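You operate a simulated robot arm through the tools that you are given. There is no shell and no other tool.

You are at the controls of a simulated robot arm. One attempt, no reset.

JOB
Put things in order on the wash bench top. At the end: the green guide roller (marked "30 mm") stands where the green bench scouring sponge stood; the green bench scouring sponge stands where the white oil cloth stood; the white oil cloth stands where the brown striped card spacer stood; the brown striped card spacer stands on top of the brown ground pad; whatever was shut is shut again. Leave all else as you found it, and nothing knocked over.

The check looks at the end state, three seconds after you hand in, the way a careful person would. Anything else that was tipped, shoved, dropped, spilled or broken makes it a failure. Flat cloth is picked up by pressing the open fingertips on it (5 to 10 N) and closing them slowly along it; thin cloth reads only 2 to 8 mm in the jaws.

ROBOT AND FRAMES
A 7-joint arm with a two-finger parallel gripper, fixed in place. Base frame: the origin is on the floor under the middle of its stand, x ahead of it, y to its left, z up; the work surface is at about z = 780. Readings come in mm, rad, newtons and seconds.
With the tool pointing down near the work surface it reaches from about 300 to 700 mm from the base axis. Its first joint turns from -1.152 to 1.152 rad. Payload 1.57 kg.
The TCP is the grasp point between the finger pads, 30 mm short of the fingertips. In the tool frame z runs along the fingers and y along their closing line. Largest opening 110 mm; finger width 24, thickness 12; the body of the gripper, 48 by 112 mm, starts 78 mm behind the TCP.
Orientation is that of the tool frame in the base frame, as a unit quaternion [x, y, z, w]. With the fingers straight down and closing along the base's y, the tool's x points along the base's -x, its y along +y and its z along -z.

CONTROLS
- The arm moves only by the tool servo_tool. Its argument "deltas" is a list of rows, each an object of numbers (a shift or turn left out is 0, a gripper value left out holds the last): "wx", "wy", "wz": the turn, a rotation vector about the tool's x, y, z in rad; "tx", "ty", "tz": the shift along the tool's x, y, z in mm; "fingers": the closure, from 0 (fully open) to 1 (shut). In form: [{"wx": .., "wy": .., "wz": .., "tx": .., "ty": .., "tz": .., "fingers": ..}, ...]. A call has 1 to 20 rows; each row shifts and turns the commanded pose from where the row before left it, along the tool's axes as they then stand. A row lasts 0.2 s, in which the tool goes at most 50 mm and 0.15 rad; a call with a longer step from one row to the next is refused whole, and so is a gripper value outside its range. A pose out of reach is approached as far as the arm can. The call stops where the force on the tool passes 40 N (or 10 N more than at its start, if that is more) or the arm is blocked; 0.2 s more then pass. Each finger travels about 108 mm/s and halts on what it meets, pressing with about 30 N; the grip force reading is that of the motor and also rises with nothing between the fingers. The clock runs only during rows and for 0.2 s after the last one: add rows that do not move to give the fingers time. It gives the time, the measured TCP pose, the force on the tool (base axes), the opening and the grip force at its end, in the units of the frame above (readings bear some noise), with the torque about the TCP (base axes, N m) and any sound that the robot's microphone picked up.
- Cameras (640 x 400 px; columns grow to the right, rows downward): "scene" is fixed at [162.9, -397.2, 1392]; the picture's right is [0.77, -0.64, 0.00], its down [-0.44, -0.53, -0.73] and it looks along [0.46, 0.56, -0.68] (base axes); focal length 337 px, centre (320, 200). "wrist" rides on the gripper at [70, 16, -141] in the tool frame; the picture's right is [-0.23, 0.97, 0.00], its down [-0.85, -0.20, -0.48] and it looks along [-0.47, -0.11, 0.88] (tool axes); focal length 222 px, centre (320, 200).
- get_image(camera): a new picture of that camera. The clock stands still meanwhile.
- measure_at(camera, pixels): for up to 12 pixels [column, row] of the newest picture of that camera ("zoom" is the newest enlarged one), the place [x, y, z] in the base frame of the surface seen there, good to about 3 mm. The clock stands still meanwhile.
- close_up(camera, box): a new picture of the part [left, top, right, bottom] of that camera's present view, enlarged. The clock stands still meanwhile.
- sign_off(): hands the job in; it is judged then, once.

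Unless the task says otherwise, let go and move clear before handing in.

The tools are called as name(argument=value, ...) on one line, values as JSON. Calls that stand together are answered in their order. servo_tool: Moves the arm, as the interface text tells. Its arguments: {"type":"object","properties":{"deltas":{"type":"array"}},"required":["deltas"]} The other tools are called the same way: get_image (camera) takes a picture; measure_at (camera, pixels) gives the place of the surface under pixels of a picture; close_up (camera, box) takes an enlarged picture of a part of a camera's view; sign_off () hands the job in.

At the start:

```text
clock: 0.0
tool_pos: [412.9, 170.4, 1091.2]
ee_rot: [-0.001, 1.0, 0.0, 0.0]
contact_force: [0.6, -0.3, 0.4]
ft_torque: [0.01, 0.03, -0.02]
gripper_width: 109.7
grip_force: 0.1
```

scene: 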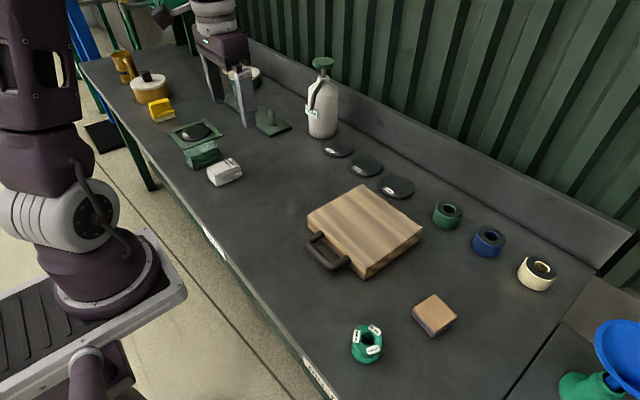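
wrist: 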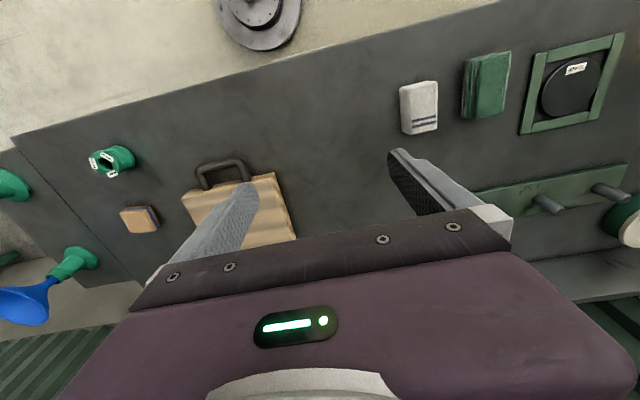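

The first pictures show a green roller with labels near (367,343), a tan/blue sponge near (435,315), a striped wooden case with a handle near (365,230), a folded white cloth at (225,172) and a green block at (203,154). I'll look closer before moving anything.

close_up(camera="scene", box=[100, 60, 300, 200])

close_up(camera="scene", box=[290, 170, 490, 380])

close_up(camera="scene", box=[400, 180, 640, 400])

close_up(camera="wrist", box=[60, 100, 320, 260])

close_up(camera="wrist", box=[370, 20, 640, 250])

```text
2.86 times, centred on (200, 130) of scene
```

zoom: 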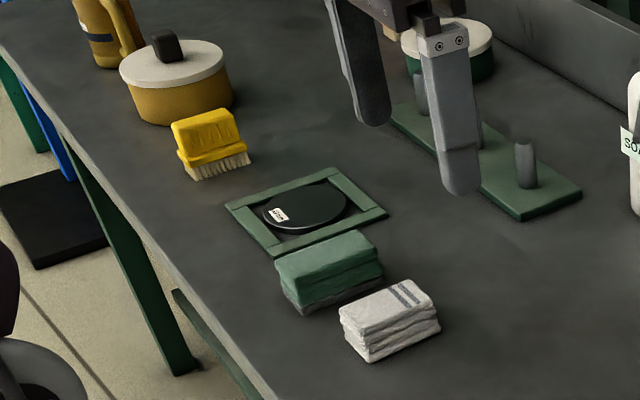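

```text
1.90 times, centred on (390, 275) of scene
```

zoom: 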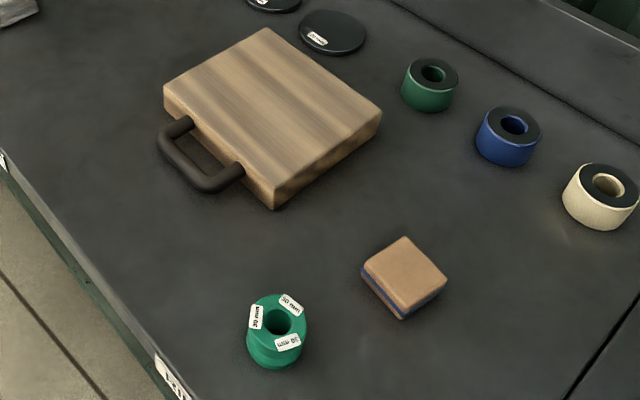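

```text
1.82 times, centred on (520, 290) of scene
```

zoom: 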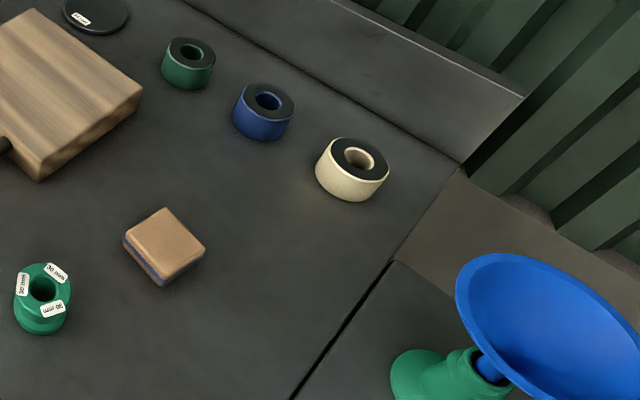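

```text
2.46 times, centred on (190, 180) of wrist
```

zoom: 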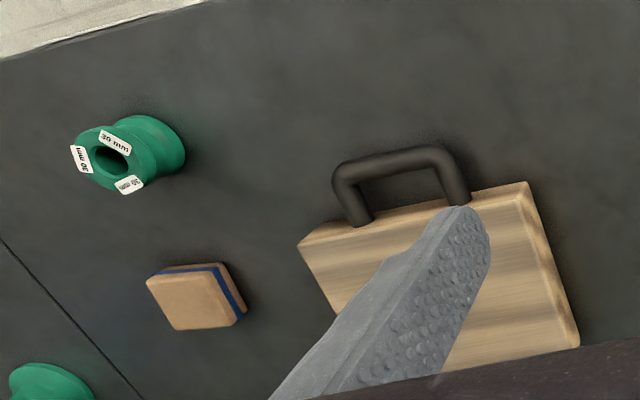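

```text
1.74 times, centred on (505, 135) of wrist
```

zoom: 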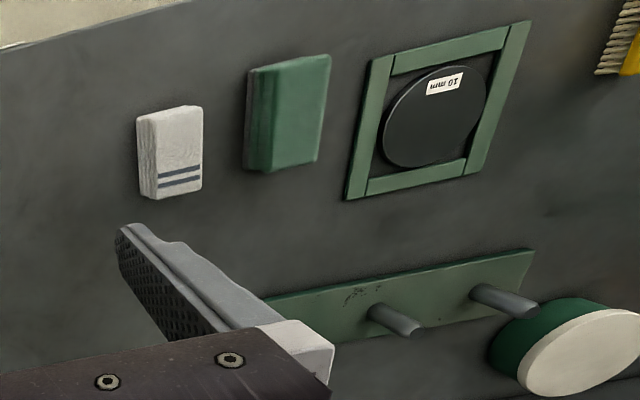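

The green block at (203,154) with a grey underside looks like the sponge, the folded white one at (225,172) is the cloth, the tan block with a blue line at (435,315) is the card spacer and the wooden slab with a handle at (365,230) is the ground pad. Next I'll measure them.

get_image(camera="scene")

measure_at(camera="scene", pixels=[[367, 330], [352, 345], [433, 298], [414, 313], [456, 315], [433, 332], [365, 190], [420, 232], [366, 268], [308, 215], [365, 230], [330, 250]])

measure_at(camera="scene", pixels=[[186, 150], [214, 141], [221, 151], [192, 160], [206, 170], [229, 158], [238, 168], [215, 178], [220, 184], [240, 178], [203, 152], [223, 167]])

```text
taken
```

scene: 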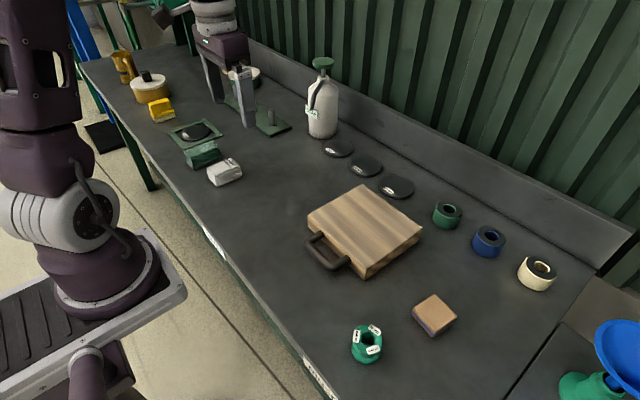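

```text
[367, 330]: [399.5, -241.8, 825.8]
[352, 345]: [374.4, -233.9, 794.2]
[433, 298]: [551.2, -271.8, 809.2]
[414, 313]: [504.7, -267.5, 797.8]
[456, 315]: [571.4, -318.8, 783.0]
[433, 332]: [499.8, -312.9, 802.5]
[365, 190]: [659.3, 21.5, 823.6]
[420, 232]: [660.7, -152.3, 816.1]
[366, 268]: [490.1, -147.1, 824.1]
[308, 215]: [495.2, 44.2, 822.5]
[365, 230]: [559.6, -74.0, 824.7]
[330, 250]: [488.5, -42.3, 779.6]
```

```text
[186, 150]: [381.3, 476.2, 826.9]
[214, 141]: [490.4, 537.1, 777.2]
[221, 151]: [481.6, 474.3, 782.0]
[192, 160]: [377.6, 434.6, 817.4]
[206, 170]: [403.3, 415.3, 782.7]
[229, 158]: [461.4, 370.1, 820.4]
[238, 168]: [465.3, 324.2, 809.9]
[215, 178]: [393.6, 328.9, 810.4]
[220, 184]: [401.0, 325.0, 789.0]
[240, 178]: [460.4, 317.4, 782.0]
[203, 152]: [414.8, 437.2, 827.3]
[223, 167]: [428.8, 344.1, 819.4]
```

The rough positions are in: roller about (400,-245), spacer about (530,-293), slab top z≈824, cloth about (428,345), sponge about (415,445). I'll refine them from enlarged pictures.

close_up(camera="scene", box=[170, 110, 260, 200])

```text
4.44 times, centred on (215, 155) of scene
```

zoom: 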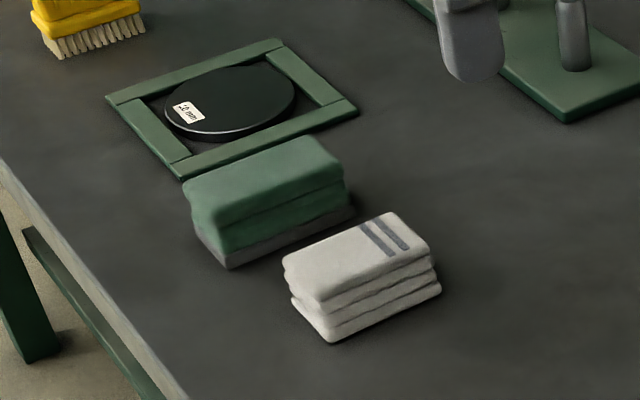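

In the enlarged view the sponge's top corners are near (185,185), (300,138), (342,170) and (225,222), and the cloth's near (285,262), (390,213), (428,240) and (320,298). I'll measure these.

measure_at(camera="zoom", pixels=[[190, 187], [302, 142], [338, 172], [222, 220], [226, 264], [200, 238], [352, 208], [288, 264], [388, 216], [425, 241], [322, 296], [332, 340]])

measure_at(camera="zoom", pixels=[[440, 290], [292, 300], [265, 180], [355, 255], [110, 98], [275, 43], [355, 110], [182, 178], [230, 100], [250, 155], [345, 185], [430, 265]])

close_up(camera="scene", box=[340, 280, 470, 375])

```text
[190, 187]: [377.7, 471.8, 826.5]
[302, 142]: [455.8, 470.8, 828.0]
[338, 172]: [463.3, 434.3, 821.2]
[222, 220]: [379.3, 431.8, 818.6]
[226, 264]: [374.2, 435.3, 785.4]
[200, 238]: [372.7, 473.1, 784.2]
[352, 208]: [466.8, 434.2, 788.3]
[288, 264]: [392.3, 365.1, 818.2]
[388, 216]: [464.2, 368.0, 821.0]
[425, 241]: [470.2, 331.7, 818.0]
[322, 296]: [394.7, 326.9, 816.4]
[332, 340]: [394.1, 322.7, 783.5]
```

```text
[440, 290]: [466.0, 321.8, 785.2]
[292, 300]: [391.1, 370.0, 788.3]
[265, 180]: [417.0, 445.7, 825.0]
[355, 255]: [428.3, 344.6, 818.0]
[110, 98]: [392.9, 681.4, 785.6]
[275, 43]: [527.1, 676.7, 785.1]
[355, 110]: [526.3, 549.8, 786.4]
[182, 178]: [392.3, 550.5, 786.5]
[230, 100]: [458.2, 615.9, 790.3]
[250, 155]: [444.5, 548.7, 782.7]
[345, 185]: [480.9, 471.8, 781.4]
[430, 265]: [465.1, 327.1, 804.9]
```

```text
4.21 times, centred on (405, 328) of scene
```

zoom: 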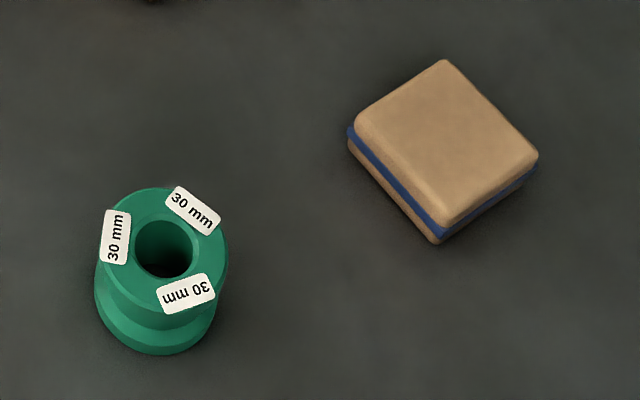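

The sponge spans about x 374–465, y 433–474 (top 827), and the cloth about x 392–468, y 323–370 (top 819), both aligned with the axes. Next come the roller and spacer.

measure_at(camera="zoom", pixels=[[165, 190], [118, 215], [222, 238], [108, 275], [165, 310], [225, 255], [160, 350], [100, 300], [215, 310], [165, 245], [138, 205], [190, 295]])

measure_at(camera="zoom", pixels=[[443, 65], [360, 118], [532, 155], [442, 220], [440, 145], [436, 240], [352, 147], [534, 175], [400, 90], [490, 110], [400, 170], [490, 190]])

close_up(camera="scene", box=[290, 170, 440, 290])

```text
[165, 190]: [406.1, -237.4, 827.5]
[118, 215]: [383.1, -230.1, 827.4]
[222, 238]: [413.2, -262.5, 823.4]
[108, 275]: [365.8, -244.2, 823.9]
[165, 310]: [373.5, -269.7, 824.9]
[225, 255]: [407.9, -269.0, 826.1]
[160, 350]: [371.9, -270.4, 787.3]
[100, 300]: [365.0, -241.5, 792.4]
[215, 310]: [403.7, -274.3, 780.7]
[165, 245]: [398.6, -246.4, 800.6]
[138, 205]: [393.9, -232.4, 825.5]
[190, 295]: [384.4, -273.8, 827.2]
```

```text
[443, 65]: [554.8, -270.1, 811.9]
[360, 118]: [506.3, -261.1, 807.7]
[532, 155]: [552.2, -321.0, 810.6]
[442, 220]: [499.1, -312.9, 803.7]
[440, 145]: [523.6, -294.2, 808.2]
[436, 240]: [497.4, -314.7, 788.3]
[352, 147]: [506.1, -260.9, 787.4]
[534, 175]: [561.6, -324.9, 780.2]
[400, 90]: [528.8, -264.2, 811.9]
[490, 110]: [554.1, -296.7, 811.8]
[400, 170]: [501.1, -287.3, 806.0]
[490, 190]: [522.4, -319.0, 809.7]
```

```text
3.33 times, centred on (365, 230) of scene
```

zoom: 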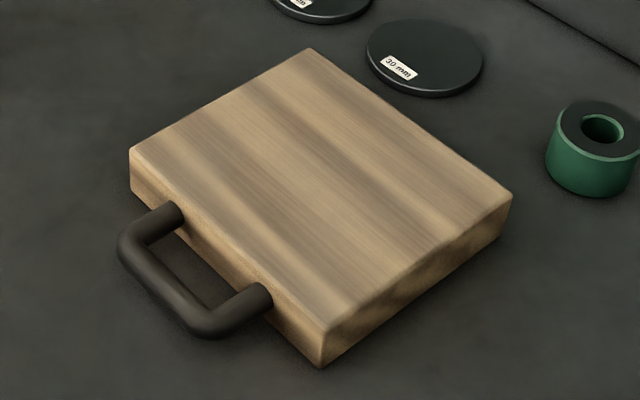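

The roller is centred near (389,-252) with its top at about 826, and the spacer spans about x 499–556, y -262 to -322 with its top at about 811, turned a few degrees. I'll check the tall obstacles and the slab before moving.

measure_at(camera="zoom", pixels=[[310, 52], [135, 150], [507, 195], [325, 328], [320, 200], [322, 362], [220, 190], [400, 260], [190, 315], [180, 210], [255, 300], [130, 250]])

measure_at(camera="scene", pixels=[[322, 62], [322, 135], [270, 115], [150, 75], [125, 55], [338, 148], [366, 166], [397, 187], [447, 213], [488, 240], [537, 273], [600, 350]])

```text
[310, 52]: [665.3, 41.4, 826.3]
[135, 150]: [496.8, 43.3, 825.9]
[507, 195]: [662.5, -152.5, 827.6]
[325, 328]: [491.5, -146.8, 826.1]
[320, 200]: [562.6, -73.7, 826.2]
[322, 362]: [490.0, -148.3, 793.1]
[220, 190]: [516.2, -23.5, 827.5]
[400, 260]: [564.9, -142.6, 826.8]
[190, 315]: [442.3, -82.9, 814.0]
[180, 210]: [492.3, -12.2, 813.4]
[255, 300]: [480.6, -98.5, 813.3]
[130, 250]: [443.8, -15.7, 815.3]
```

```text
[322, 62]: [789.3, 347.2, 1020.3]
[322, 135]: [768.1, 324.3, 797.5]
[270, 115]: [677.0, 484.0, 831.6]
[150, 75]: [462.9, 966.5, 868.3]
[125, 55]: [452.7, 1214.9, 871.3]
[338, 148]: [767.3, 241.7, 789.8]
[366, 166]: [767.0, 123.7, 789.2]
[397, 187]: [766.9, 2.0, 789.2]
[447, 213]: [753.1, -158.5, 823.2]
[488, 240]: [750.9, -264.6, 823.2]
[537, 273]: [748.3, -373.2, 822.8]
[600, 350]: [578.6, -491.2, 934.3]
```

The slab's top spans x 491–665, y -150 to 43 at z≈826, and the bottle is well out of the way at (768,324). I'll fly high to a point above the spacer, and check it with the wrist camera.

servo_tool(deltas=[{"tx": -9.7, "ty": -38.4, "tz": 10}, {"tx": -9.7, "ty": -38.4, "tz": 10}, {"tx": -9.7, "ty": -38.4, "tz": 10}, {"tx": -9.7, "ty": -38.4, "tz": 10}, {"tx": -9.7, "ty": -38.4, "tz": 10}, {"tx": -9.7, "ty": -38.4, "tz": 10}, {"tx": -9.7, "ty": -38.4, "tz": 10}, {"tx": -9.7, "ty": -38.4, "tz": 10}, {"tx": -9.7, "ty": -38.4, "tz": 10}, {"tx": -9.7, "ty": -38.4, "tz": 10}, {"tx": -9.7, "ty": -38.4, "tz": 10}, {"tx": -9.7, "ty": -38.4, "tz": 10}, {}])

get_image(camera="wrist")

get_image(camera="scene")

```text
clock: 2.8
tool_pos: [529.7, -292.3, 973.1]
ee_rot: [0.0, 1.0, 0.0, 0.001]
contact_force: [0.1, 0.5, -0.2]
ft_torque: [0.0, 0.02, -0.01]
gripper_width: 110.0
grip_force: 0.1
```

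```text
taken
```

wrist: 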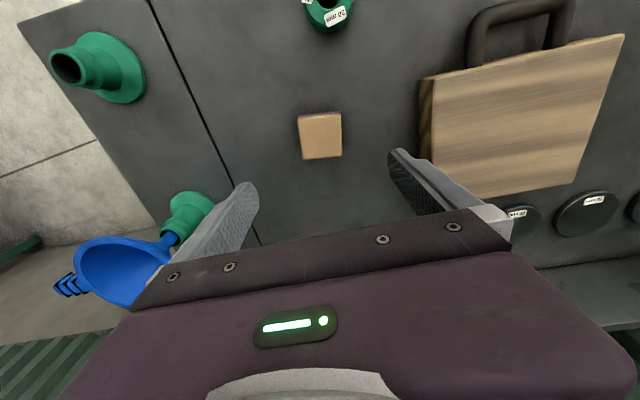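

```text
taken
```

scene: 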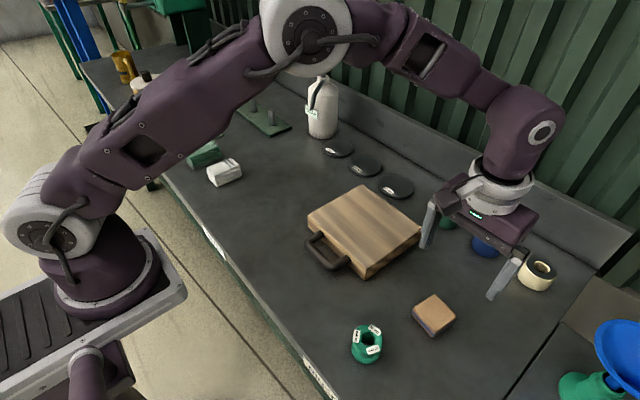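

The wrist view shows the spacer centred at about (321,136), with the slab and funnel well clear of the fingers. I'll measure the spacer corners in an enlarged wrist picture.

close_up(camera="wrist", box=[280, 95, 360, 175])

```text
5.00 times, centred on (320, 135) of wrist
```

zoom: 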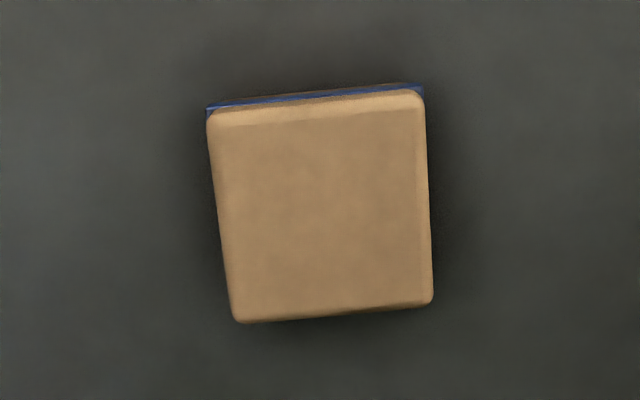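

measure_at(camera="zoom", pixels=[[215, 122], [418, 104], [428, 295], [240, 315], [324, 210], [214, 200], [425, 200], [312, 100], [335, 308], [312, 118], [330, 295], [100, 200]])

get_image(camera="wrist")

measure_at(camera="wrist", pixels=[[313, 8], [325, 15], [300, 117], [340, 113], [342, 154], [304, 158], [245, 190], [395, 155]])

```text
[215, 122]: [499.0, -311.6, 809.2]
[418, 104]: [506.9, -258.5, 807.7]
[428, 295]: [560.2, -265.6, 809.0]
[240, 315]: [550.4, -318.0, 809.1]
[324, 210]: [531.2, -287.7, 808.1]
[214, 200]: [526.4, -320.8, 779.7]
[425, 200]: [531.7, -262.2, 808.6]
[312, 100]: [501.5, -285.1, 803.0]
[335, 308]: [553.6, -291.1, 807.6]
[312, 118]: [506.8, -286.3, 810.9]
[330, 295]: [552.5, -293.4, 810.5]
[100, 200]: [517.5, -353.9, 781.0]
```

```text
taken
```

wrist: 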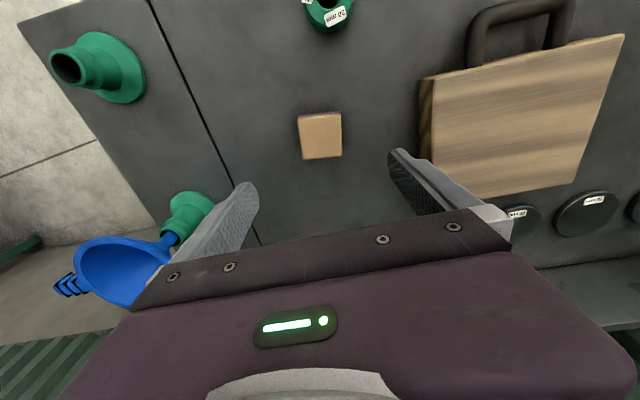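

```text
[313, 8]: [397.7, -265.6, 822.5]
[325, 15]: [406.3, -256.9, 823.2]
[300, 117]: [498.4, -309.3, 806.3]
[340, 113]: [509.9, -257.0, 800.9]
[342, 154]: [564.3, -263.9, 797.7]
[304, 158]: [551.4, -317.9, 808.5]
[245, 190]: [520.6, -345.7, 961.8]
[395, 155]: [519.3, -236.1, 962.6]
```

The spacer's top corners are about (499,-312), (507,-259), (559,-267) and (551,-319), so its centre is (529,-289.5), turned about 0.15 rad. I'll align, turn wz +0.148, and go down to TCP z≈813.

servo_tool(deltas=[{"tx": 0.7, "ty": 2.8}, {"wz": 0.148}, {"tz": 35}, {"tz": 35}, {"tz": 35}, {"tz": 25}, {"tz": 15}, {"tz": 10}, {"tz": 4}, {}])

get_image(camera="wrist")

close_up(camera="scene", box=[360, 220, 560, 360])

```text
clock: 5.0
tool_pos: [527.9, -286.5, 811.6]
ee_rot: [0.074, 0.997, 0.001, 0.0]
contact_force: [-1.2, -0.1, -0.5]
ft_torque: [0.01, -0.01, -0.01]
gripper_width: 110.1
grip_force: 0.0
```

```text
taken
```

wrist: 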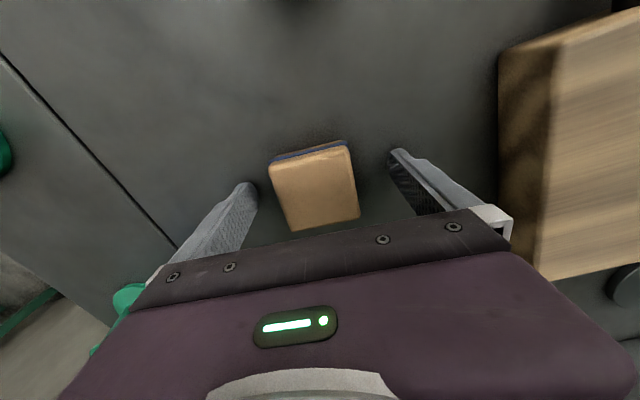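

```text
2.86 times, centred on (460, 290) of scene
```

zoom: 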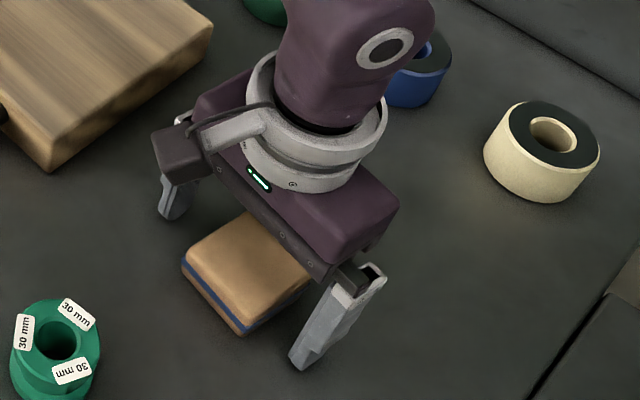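

The spacer lies squarely between the open fingers in the wrist view at about (313,187), and no force is felt. I'll close gradually on it.

servo_tool(deltas=[{"fingers": 0.2}, {"fingers": 0.35}, {"fingers": 0.42}, {"fingers": 0.48}, {"fingers": 0.54}, {"fingers": 0.6}, {"fingers": 0.65}, {"fingers": 0.65}, {"fingers": 0.65}])

get_image(camera="wrist")

```text
clock: 7.0
tool_pos: [528.3, -287.5, 812.3]
ee_rot: [0.075, 0.997, 0.0, 0.0]
contact_force: [0.1, -0.9, 0.6]
ft_torque: [-0.01, -0.03, 0.01]
gripper_width: 56.6
grip_force: 30.4
```

```text
taken
```

wrist: 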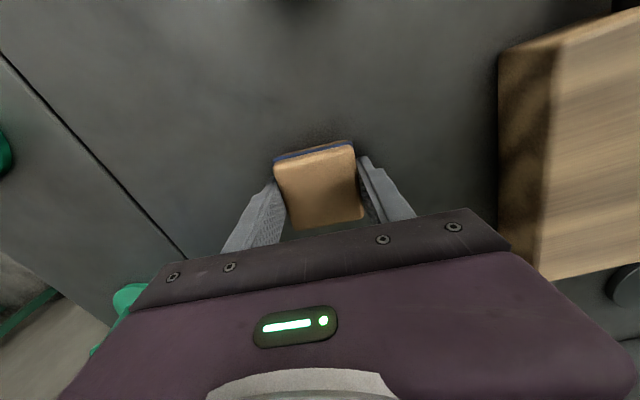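

The fingers hold the spacer at 56.6 mm with 30 N. I'll lift it 100 mm, turn back square, and carry it over the slab's centre.

servo_tool(deltas=[{"tz": -10}, {"tz": -20}, {"tz": -30}, {"tz": -40}, {"wz": -0.148}, {"tx": -8.25, "ty": 39}, {"tx": -8.25, "ty": 39}, {"tx": -8.25, "ty": 39}, {"tx": -8.25, "ty": 39}, {"tx": -8.25, "ty": 39}, {"tx": -8.25, "ty": 39}, {}])

get_image(camera="wrist")

get_image(camera="scene")

```text
clock: 9.6
tool_pos: [575.1, -51.9, 912.4]
ee_rot: [0.0, 1.0, 0.0, -0.001]
contact_force: [0.3, -0.9, -1.3]
ft_torque: [-0.07, 0.01, 0.0]
gripper_width: 56.8
grip_force: 30.6
```

```text
taken
```

wrist: 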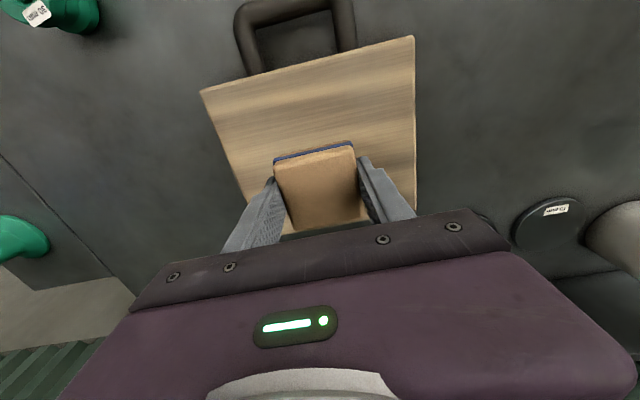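

```text
taken
```

scene: 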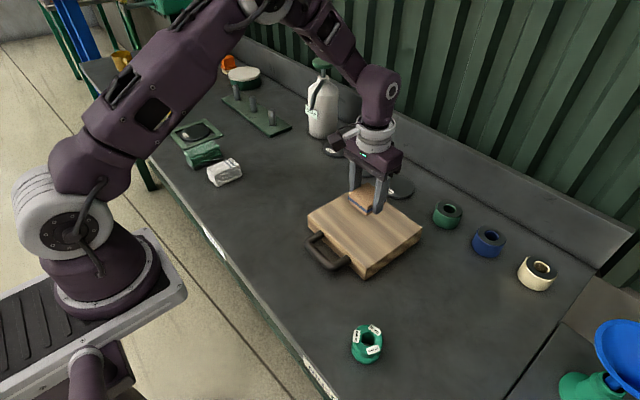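

The spacer hangs over the slab with the slab's surface all round it (wrist pixels (200,90)–(415,35)). I'll lower it gently towards the contact height, about z 858.

servo_tool(deltas=[{"tz": 20}, {"tz": 15}, {"tz": 10}, {"tz": 4}, {"tz": 1.5}, {"tz": 1}, {"tz": 1}, {}])

get_image(camera="wrist")

close_up(camera="scene", box=[290, 140, 450, 290])

```text
clock: 11.4
tool_pos: [577.0, -53.6, 859.7]
ee_rot: [0.001, 1.0, 0.0, 0.0]
contact_force: [-0.5, -0.6, 0.1]
ft_torque: [-0.02, 0.0, -0.01]
gripper_width: 56.5
grip_force: 29.9
```

```text
taken
```

wrist: 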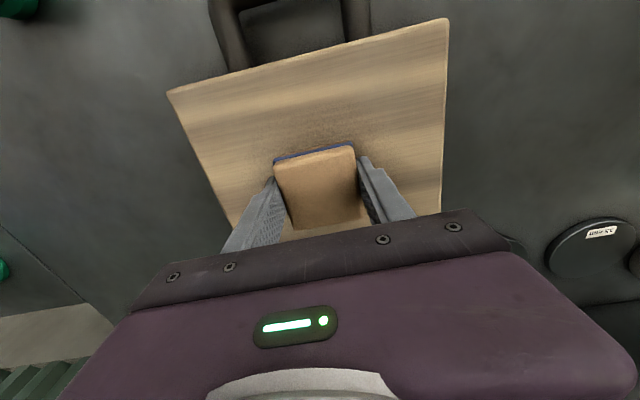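

```text
2.67 times, centred on (370, 215) of scene
```

zoom: 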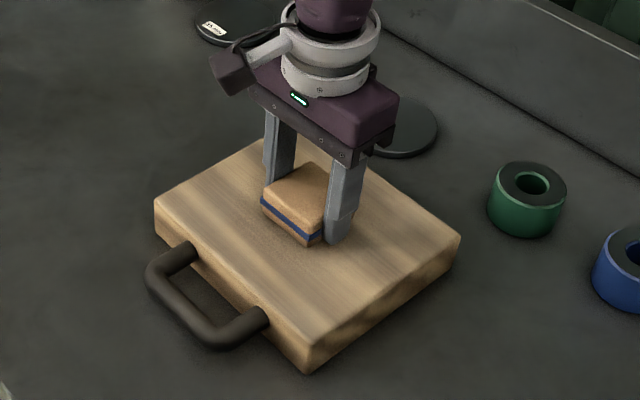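

No contact force is felt yet at z 859.7, and the spacer looks just above the slab. I'll go down a little at a time until it touches.

servo_tool(deltas=[{"tz": 0.8}, {"tz": 0.7}, {}])

```text
clock: 12.2
tool_pos: [577.9, -52.8, 858.7]
ee_rot: [0.0, 1.0, 0.0, 0.0]
contact_force: [-0.1, -0.8, -0.4]
ft_torque: [0.02, -0.01, -0.01]
gripper_width: 56.5
grip_force: 30.3
```

servo_tool(deltas=[{"tz": 0.8}, {"tz": 0.7}, {}])

```text
clock: 13.0
tool_pos: [577.6, -54.1, 856.8]
ee_rot: [0.0, 1.0, 0.0, 0.0]
contact_force: [0.2, -1.2, 1.1]
ft_torque: [0.0, -0.02, 0.02]
gripper_width: 56.8
grip_force: 30.4
```

The force is still within noise at z 856.8 (vertical 1.1 N). I'll take another small step down.

servo_tool(deltas=[{"tz": 0.8}, {}])

```text
clock: 13.6
tool_pos: [577.2, -52.9, 857.2]
ee_rot: [0.0, 1.0, -0.001, 0.001]
contact_force: [-2.1, 3.2, 12.8]
ft_torque: [0.07, 0.11, 0.01]
gripper_width: 56.5
grip_force: 29.7
```

The vertical force rose to 12.8 N, so the spacer rests on the slab. I'll open the fingers gently and rise.

servo_tool(deltas=[{"tz": -0.5}, {"fingers": 0.45}, {"fingers": 0.4}, {"fingers": 0.3}, {"fingers": 0.15}, {"fingers": 0}, {}, {"tz": -15}, {"tz": -30}, {"tz": -45}, {"tz": -45}, {}])

get_image(camera="wrist")

get_image(camera="scene")

```text
clock: 16.2
tool_pos: [579.6, -53.5, 991.4]
ee_rot: [0.001, 1.0, 0.0, 0.0]
contact_force: [0.7, -0.5, 0.5]
ft_torque: [0.01, 0.0, -0.01]
gripper_width: 109.9
grip_force: 0.1
```

```text
taken
```

wrist: 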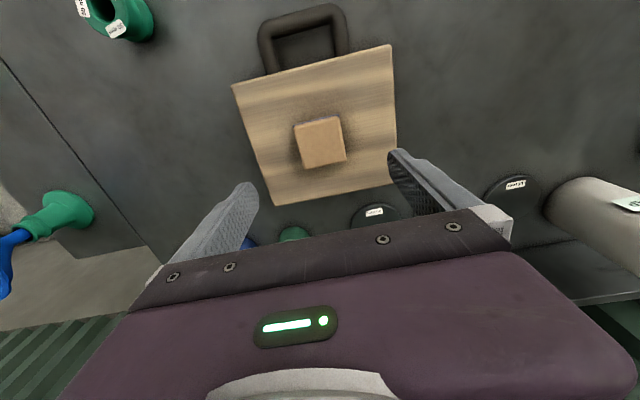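

```text
taken
```

scene: 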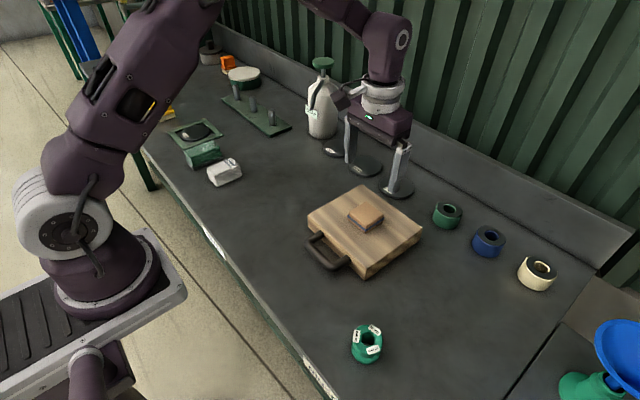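

The spacer sits level in the middle of the slab (scene (365,215)), and everything else is undisturbed. Next I'll fly to above the white cloth at (430,346).

servo_tool(deltas=[{"tx": 14.9, "ty": 40, "tz": 2}, {"tx": 14.9, "ty": 40, "tz": 2}, {"tx": 14.9, "ty": 40, "tz": 2}, {"tx": 14.9, "ty": 40, "tz": 2}, {"tx": 14.9, "ty": 40, "tz": 2}, {"tx": 14.9, "ty": 40, "tz": 2}, {"tx": 14.9, "ty": 40, "tz": 2}, {"tx": 14.9, "ty": 40, "tz": 2}, {"tx": 14.9, "ty": 40, "tz": 2}, {"tx": 14.9, "ty": 40, "tz": 2}, {}])

get_image(camera="wrist")

close_up(camera="wrist", box=[240, 60, 440, 200])

```text
clock: 18.6
tool_pos: [429.0, 345.3, 970.8]
ee_rot: [0.0, 1.0, 0.0, 0.0]
contact_force: [0.1, 0.9, 0.8]
ft_torque: [-0.01, 0.04, -0.01]
gripper_width: 110.2
grip_force: 0.1
```

```text
taken
```

wrist: 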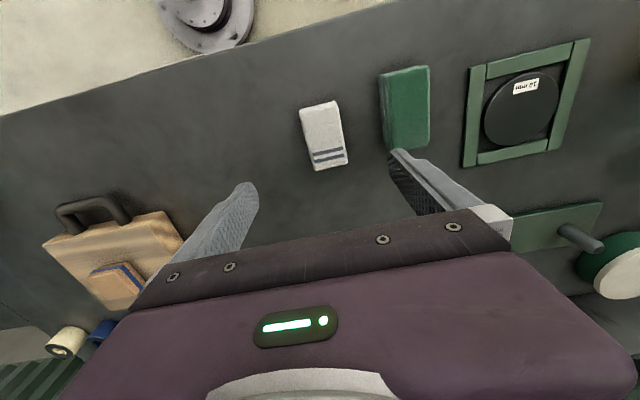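

```text
2.86 times, centred on (340, 130) of wrist
```

zoom: 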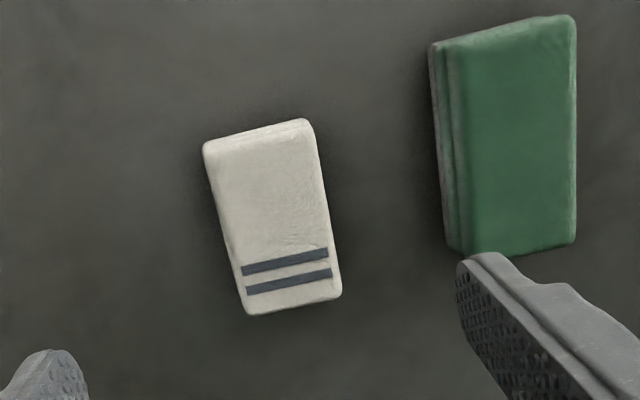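

measure_at(camera="zoom", pixels=[[212, 148], [305, 125], [334, 290], [250, 306], [270, 215], [225, 225], [320, 205], [438, 55], [568, 25], [570, 240], [470, 250], [515, 140]])

measure_at(camera="zoom", pixels=[[222, 150], [300, 130], [330, 280], [256, 300], [228, 240], [324, 215], [455, 60], [563, 32], [568, 235], [478, 245], [460, 150], [568, 130]])

```text
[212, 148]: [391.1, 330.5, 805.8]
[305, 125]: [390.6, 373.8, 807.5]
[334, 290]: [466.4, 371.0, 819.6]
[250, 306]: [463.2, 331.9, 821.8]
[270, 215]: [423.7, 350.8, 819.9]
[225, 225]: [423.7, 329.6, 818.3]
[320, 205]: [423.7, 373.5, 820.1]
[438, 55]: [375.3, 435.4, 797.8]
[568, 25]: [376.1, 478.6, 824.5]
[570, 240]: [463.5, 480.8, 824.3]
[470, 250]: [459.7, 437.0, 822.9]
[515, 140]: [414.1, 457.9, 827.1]
```

```text
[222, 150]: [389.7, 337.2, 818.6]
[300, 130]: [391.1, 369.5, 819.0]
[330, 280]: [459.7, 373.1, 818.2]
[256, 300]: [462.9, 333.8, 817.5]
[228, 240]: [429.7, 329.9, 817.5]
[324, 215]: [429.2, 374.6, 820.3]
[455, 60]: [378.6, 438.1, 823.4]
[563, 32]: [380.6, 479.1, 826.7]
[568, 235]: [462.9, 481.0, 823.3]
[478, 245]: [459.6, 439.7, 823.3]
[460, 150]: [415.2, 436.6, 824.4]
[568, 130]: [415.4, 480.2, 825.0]
```

The cloth spans about x 390–465, y 327–373, so its centre is (429,348); the sponge spans x 376–463, y 435–480, so its centre is (419,457). I'll part-close the fingers for clearance from the sponge and go down over the cloth.

servo_tool(deltas=[{"ty": 2.7, "fingers": 0.2}, {"tz": 35}, {"tz": 35}, {"tz": 35}, {"tz": 25}, {"tz": 15}, {"tz": 9}, {"tz": 3}, {}])

get_image(camera="wrist")

close_up(camera="scene", box=[150, 90, 300, 210])

```text
clock: 20.6
tool_pos: [429.4, 351.3, 815.0]
ee_rot: [0.0, 1.0, 0.001, 0.0]
contact_force: [-0.5, 0.3, 0.2]
ft_torque: [0.0, 0.01, 0.02]
gripper_width: 88.1
grip_force: 0.2
```

```text
taken
```

wrist: 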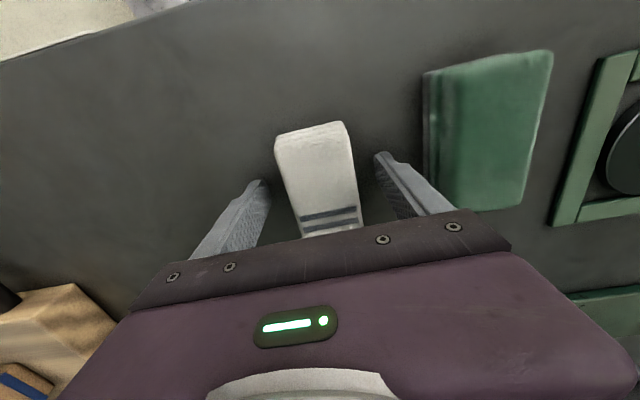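

```text
3.33 times, centred on (225, 150) of scene
```

zoom: 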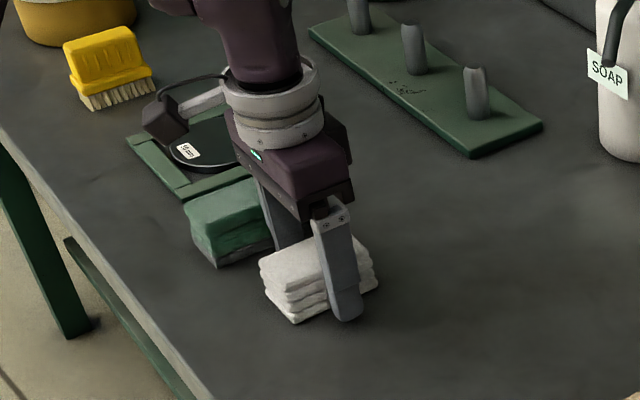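

The cloth lies between the fingers in the wrist view (275–360, 125–235), with a clear gap to the sponge. I'll go down 2 mm and close slowly.

servo_tool(deltas=[{"tz": 2}, {"fingers": 0.3}, {"fingers": 0.4}, {"fingers": 0.48}, {"fingers": 0.54}, {"fingers": 0.6}, {"fingers": 0.66}, {"fingers": 0.72}, {"fingers": 0.72}, {"fingers": 0.72}])

get_image(camera="wrist")

```text
clock: 22.8
tool_pos: [429.6, 349.0, 813.7]
ee_rot: [-0.001, 1.0, 0.0, 0.0]
contact_force: [0.1, 0.0, 0.0]
ft_torque: [-0.02, 0.03, 0.04]
gripper_width: 53.2
grip_force: 30.0
```

```text
taken
```

wrist: 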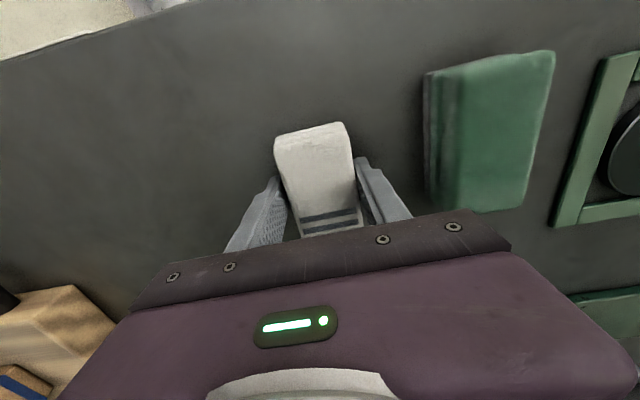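

The cloth is held at 53 mm with 30 N. I'll lift it a little first and check that it comes up in one piece.

servo_tool(deltas=[{"tz": -8}, {"tz": -12}, {"tz": -20}, {}])

close_up(camera="scene", box=[150, 90, 300, 210])

get_image(camera="wrist")

```text
clock: 23.8
tool_pos: [428.9, 348.6, 854.3]
ee_rot: [0.0, 1.0, 0.0, -0.001]
contact_force: [-0.4, -0.1, -1.2]
ft_torque: [-0.01, -0.01, -0.05]
gripper_width: 53.2
grip_force: 29.8
```

```text
3.33 times, centred on (225, 150) of scene
```

zoom: 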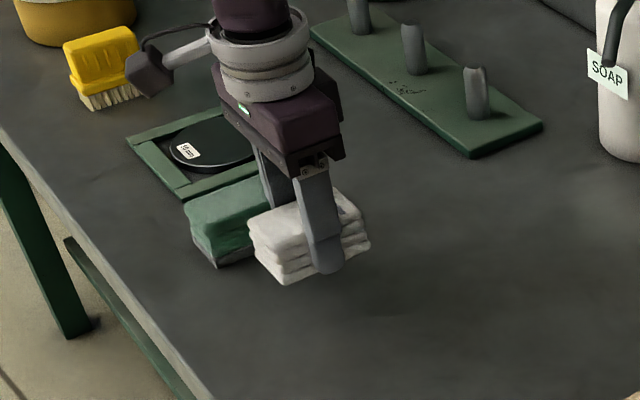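

```text
taken
```

wrist: 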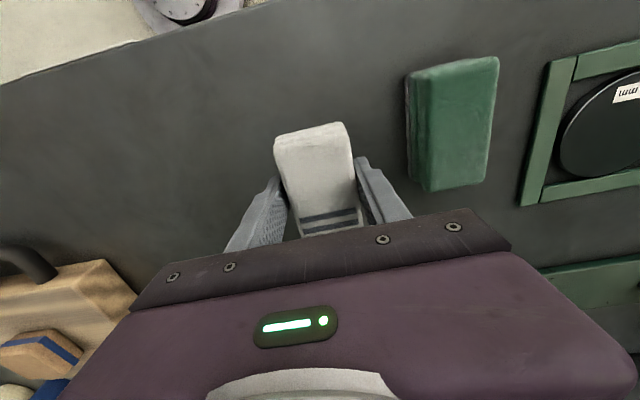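

The whole folded cloth came up with the fingers. I'll lift it 110 mm more and carry it to above the spacer's old place at (529,-289.5).

servo_tool(deltas=[{"tz": -35}, {"tz": -40}, {"tz": -35}, {"tx": -6.25, "ty": -39.9}, {"tx": -6.25, "ty": -39.9}, {"tx": -6.25, "ty": -39.9}, {"tx": -6.25, "ty": -39.9}, {"tx": -6.25, "ty": -39.9}, {"tx": -6.25, "ty": -39.9}, {"tx": -6.25, "ty": -39.9}, {"tx": -6.25, "ty": -39.9}, {"tx": -6.25, "ty": -39.9}, {"tx": -6.25, "ty": -39.9}, {"tx": -6.25, "ty": -39.9}, {"tx": -6.25, "ty": -39.9}, {"tx": -6.25, "ty": -39.9}, {"tx": -6.25, "ty": -39.9}, {"tx": -6.25, "ty": -39.9}, {"tx": -6.25, "ty": -39.9}, {}])

get_image(camera="wrist")

get_image(camera="scene")

```text
clock: 28.0
tool_pos: [527.5, -290.2, 962.3]
ee_rot: [0.0, 1.0, 0.0, 0.0]
contact_force: [0.8, 0.3, 0.2]
ft_torque: [0.0, 0.02, 0.0]
gripper_width: 53.6
grip_force: 30.4
```

```text
taken
```

wrist: 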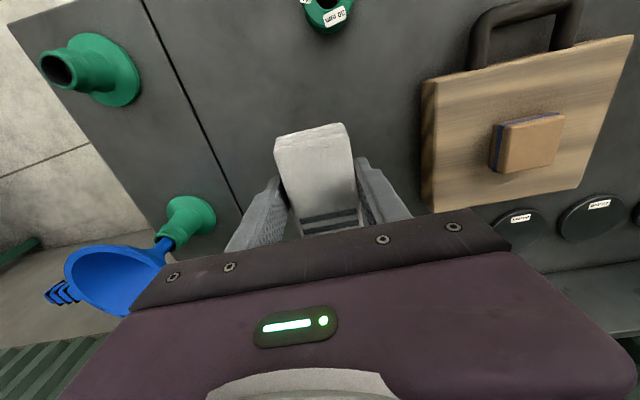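

```text
taken
```

scene: 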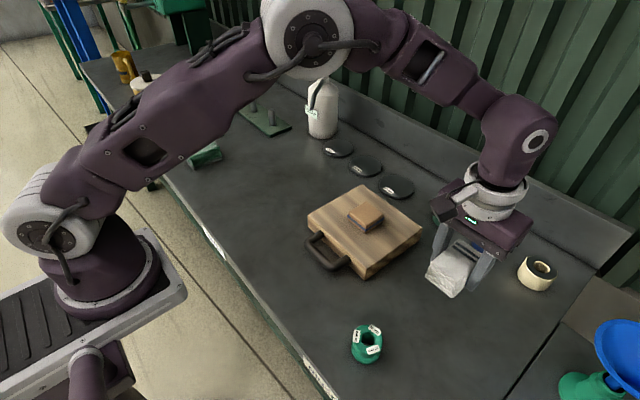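

The cloth hangs squarely above the empty spot at (527.5,-290). I'll lower it to just above the bench, then creep down.

servo_tool(deltas=[{"tx": -2, "tz": 30}, {"tz": 40}, {"tz": 35}, {"tz": 20}, {"tz": 12}, {"tz": 6}, {"tz": 2}, {"tz": 1}, {"tz": 1}, {}])

close_up(camera="scene", box=[360, 220, 560, 360])

```text
clock: 30.2
tool_pos: [530.4, -287.8, 815.3]
ee_rot: [0.0, 1.0, 0.0, 0.0]
contact_force: [0.3, 0.5, -0.9]
ft_torque: [-0.01, 0.04, 0.0]
gripper_width: 53.3
grip_force: 30.6
```

```text
2.86 times, centred on (460, 290) of scene
```

zoom: 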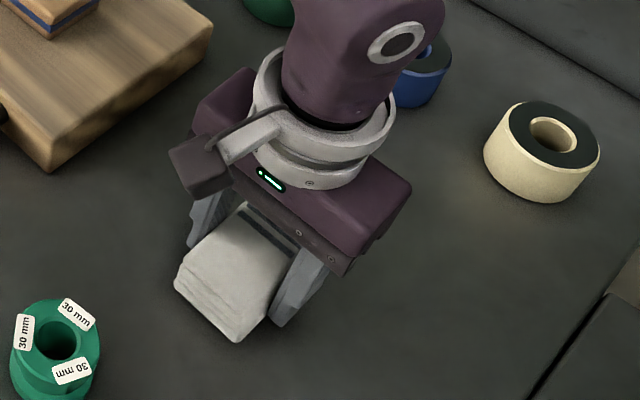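

No contact yet at z 815. I'll creep down until a small upward force shows.

servo_tool(deltas=[{"tz": 0.8}, {"tz": 0.8}, {}])

```text
clock: 31.0
tool_pos: [529.4, -288.3, 814.2]
ee_rot: [-0.001, 1.0, 0.0, 0.001]
contact_force: [-0.5, -0.3, -0.7]
ft_torque: [-0.02, 0.01, 0.0]
gripper_width: 53.3
grip_force: 30.2
```

servo_tool(deltas=[{"tz": 0.8}, {}])

```text
clock: 31.6
tool_pos: [529.1, -288.7, 813.6]
ee_rot: [0.0, 1.0, 0.0, 0.0]
contact_force: [-1.7, 1.2, 4.4]
ft_torque: [0.07, -0.07, -0.01]
gripper_width: 53.3
grip_force: 30.0
```

The vertical force is now 4.4 N, so the cloth has touched the bench. I'll open slowly and rise.

servo_tool(deltas=[{"fingers": 0.5}, {"fingers": 0.45}, {"fingers": 0.38}, {"fingers": 0.28}, {"fingers": 0.15}, {"fingers": 0}, {}, {"tz": -15}, {"tz": -30}, {"tz": -45}, {"tz": -45}, {"tz": -20}, {}])

get_image(camera="wrist")

get_image(camera="scene")

```text
clock: 34.4
tool_pos: [529.7, -286.9, 968.9]
ee_rot: [0.0, 1.0, 0.0, 0.001]
contact_force: [0.1, -0.3, -0.4]
ft_torque: [-0.01, 0.01, 0.01]
gripper_width: 109.9
grip_force: 0.1
```

```text
taken
```

wrist: 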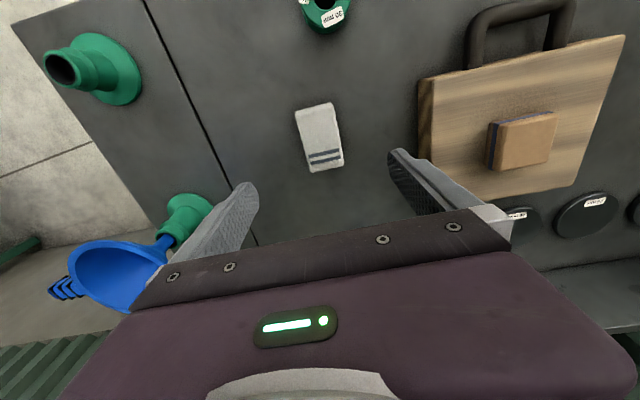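

```text
taken
```

scene: 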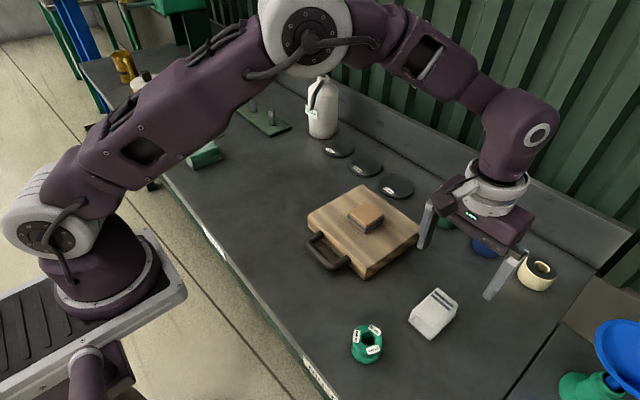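

The cloth stands alone at the spacer's old spot (scene (433,313)). Next I'll fly to above the sponge at (419,457).

servo_tool(deltas=[{"tx": 6.15, "ty": 41.3}, {"tx": 6.15, "ty": 41.3}, {"tx": 6.15, "ty": 41.3}, {"tx": 6.15, "ty": 41.3}, {"tx": 6.15, "ty": 41.3}, {"tx": 6.15, "ty": 41.3}, {"tx": 6.15, "ty": 41.3}, {"tx": 6.15, "ty": 41.3}, {"tx": 6.15, "ty": 41.3}, {"tx": 6.15, "ty": 41.3}, {"tx": 6.15, "ty": 41.3}, {"tx": 6.15, "ty": 41.3}, {"tx": 6.15, "ty": 41.3}, {"tx": 6.15, "ty": 41.3}, {"tx": 6.15, "ty": 41.3}, {"tx": 6.15, "ty": 41.3}, {"tx": 6.15, "ty": 41.3}, {"tx": 6.15, "ty": 41.3}, {}, {}])

get_image(camera="wrist")

close_up(camera="wrist", box=[240, 60, 440, 200])

```text
clock: 38.6
tool_pos: [419.7, 454.0, 968.1]
ee_rot: [0.001, 1.0, 0.0, 0.0]
contact_force: [0.2, 0.5, -0.2]
ft_torque: [-0.01, 0.03, 0.01]
gripper_width: 110.1
grip_force: 0.0
```

```text
taken
```

wrist: 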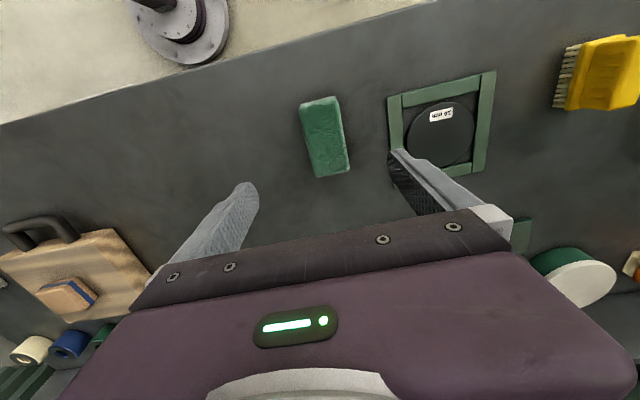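

```text
2.86 times, centred on (340, 130) of wrist
```

zoom: 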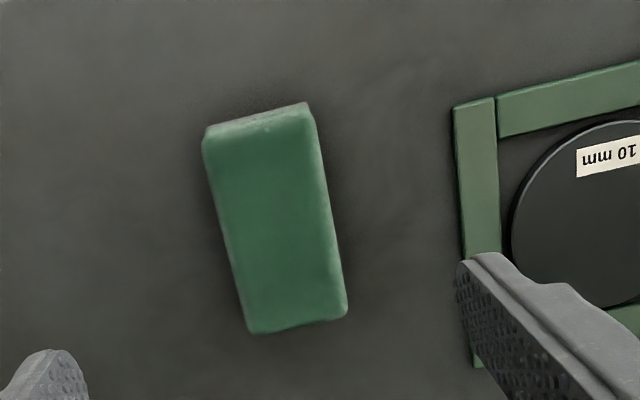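

measure_at(camera="zoom", pixels=[[212, 140], [305, 115], [340, 310], [252, 325], [276, 220], [225, 230], [325, 205], [208, 145], [312, 120], [345, 305], [457, 130], [466, 250]])

```text
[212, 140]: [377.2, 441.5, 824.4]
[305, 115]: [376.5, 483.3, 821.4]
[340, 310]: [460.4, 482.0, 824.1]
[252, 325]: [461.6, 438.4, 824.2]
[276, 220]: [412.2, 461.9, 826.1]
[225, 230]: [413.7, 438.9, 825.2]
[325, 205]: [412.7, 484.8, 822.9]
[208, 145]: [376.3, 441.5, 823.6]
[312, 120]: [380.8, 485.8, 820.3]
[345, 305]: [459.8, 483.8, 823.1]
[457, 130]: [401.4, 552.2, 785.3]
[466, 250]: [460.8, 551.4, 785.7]
```

The sponge's top spans about x 375–463, y 438–484, and the green frame starts at y≈551, so part-closed fingers fit. I'll go down over it at (419,459).

servo_tool(deltas=[{"ty": 4.8, "fingers": 0.2}, {"tz": 35}, {"tz": 35}, {"tz": 35}, {"tz": 25}, {"tz": 15}, {"tz": 6}, {"tz": 2}, {}])

get_image(camera="wrist")

close_up(camera="scene", box=[130, 70, 290, 200])

```text
clock: 40.6
tool_pos: [418.3, 460.7, 815.5]
ee_rot: [-0.001, 1.0, 0.001, 0.0]
contact_force: [-0.4, -0.5, -1.5]
ft_torque: [0.02, -0.01, 0.01]
gripper_width: 88.1
grip_force: 0.1
```

```text
taken
```

wrist: 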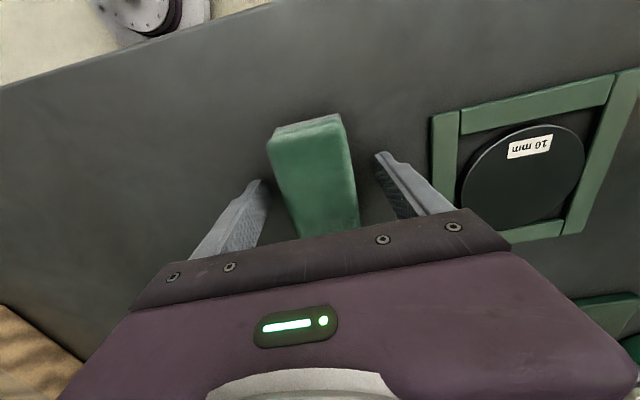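

```text
3.08 times, centred on (210, 135) of scene
```

zoom: 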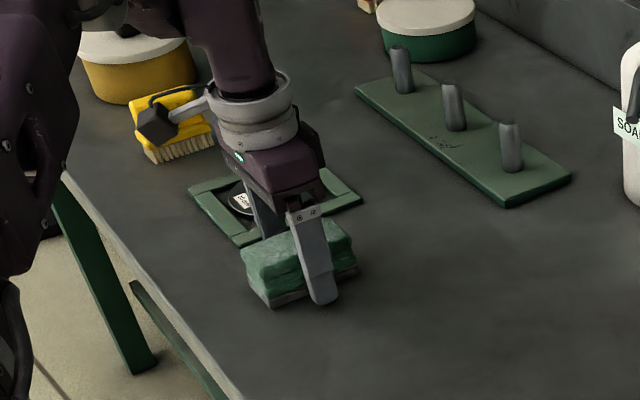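

The sponge stands between the fingers, clear of the frame. I'll go down 1.5 mm and close slowly.

servo_tool(deltas=[{"tz": 1.5}, {"fingers": 0.3}, {"fingers": 0.4}, {"fingers": 0.48}, {"fingers": 0.54}, {"fingers": 0.6}, {"fingers": 0.66}, {"fingers": 0.72}, {"fingers": 0.72}, {"fingers": 0.72}])

get_image(camera="wrist")

```text
clock: 42.8
tool_pos: [417.6, 460.5, 815.1]
ee_rot: [0.0, 1.0, 0.0, 0.0]
contact_force: [-0.4, 0.4, 0.0]
ft_torque: [-0.01, 0.04, 0.0]
gripper_width: 49.4
grip_force: 30.2
```

```text
taken
```

wrist: 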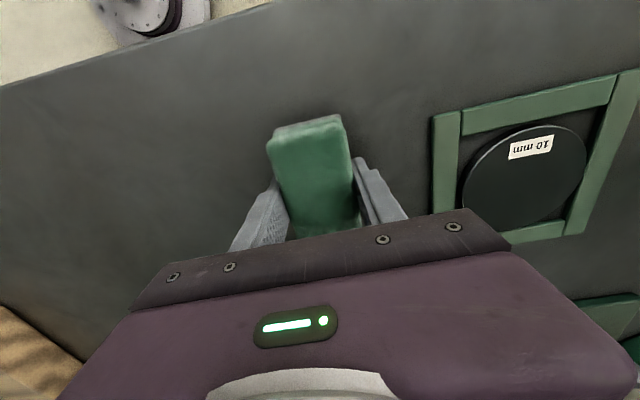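

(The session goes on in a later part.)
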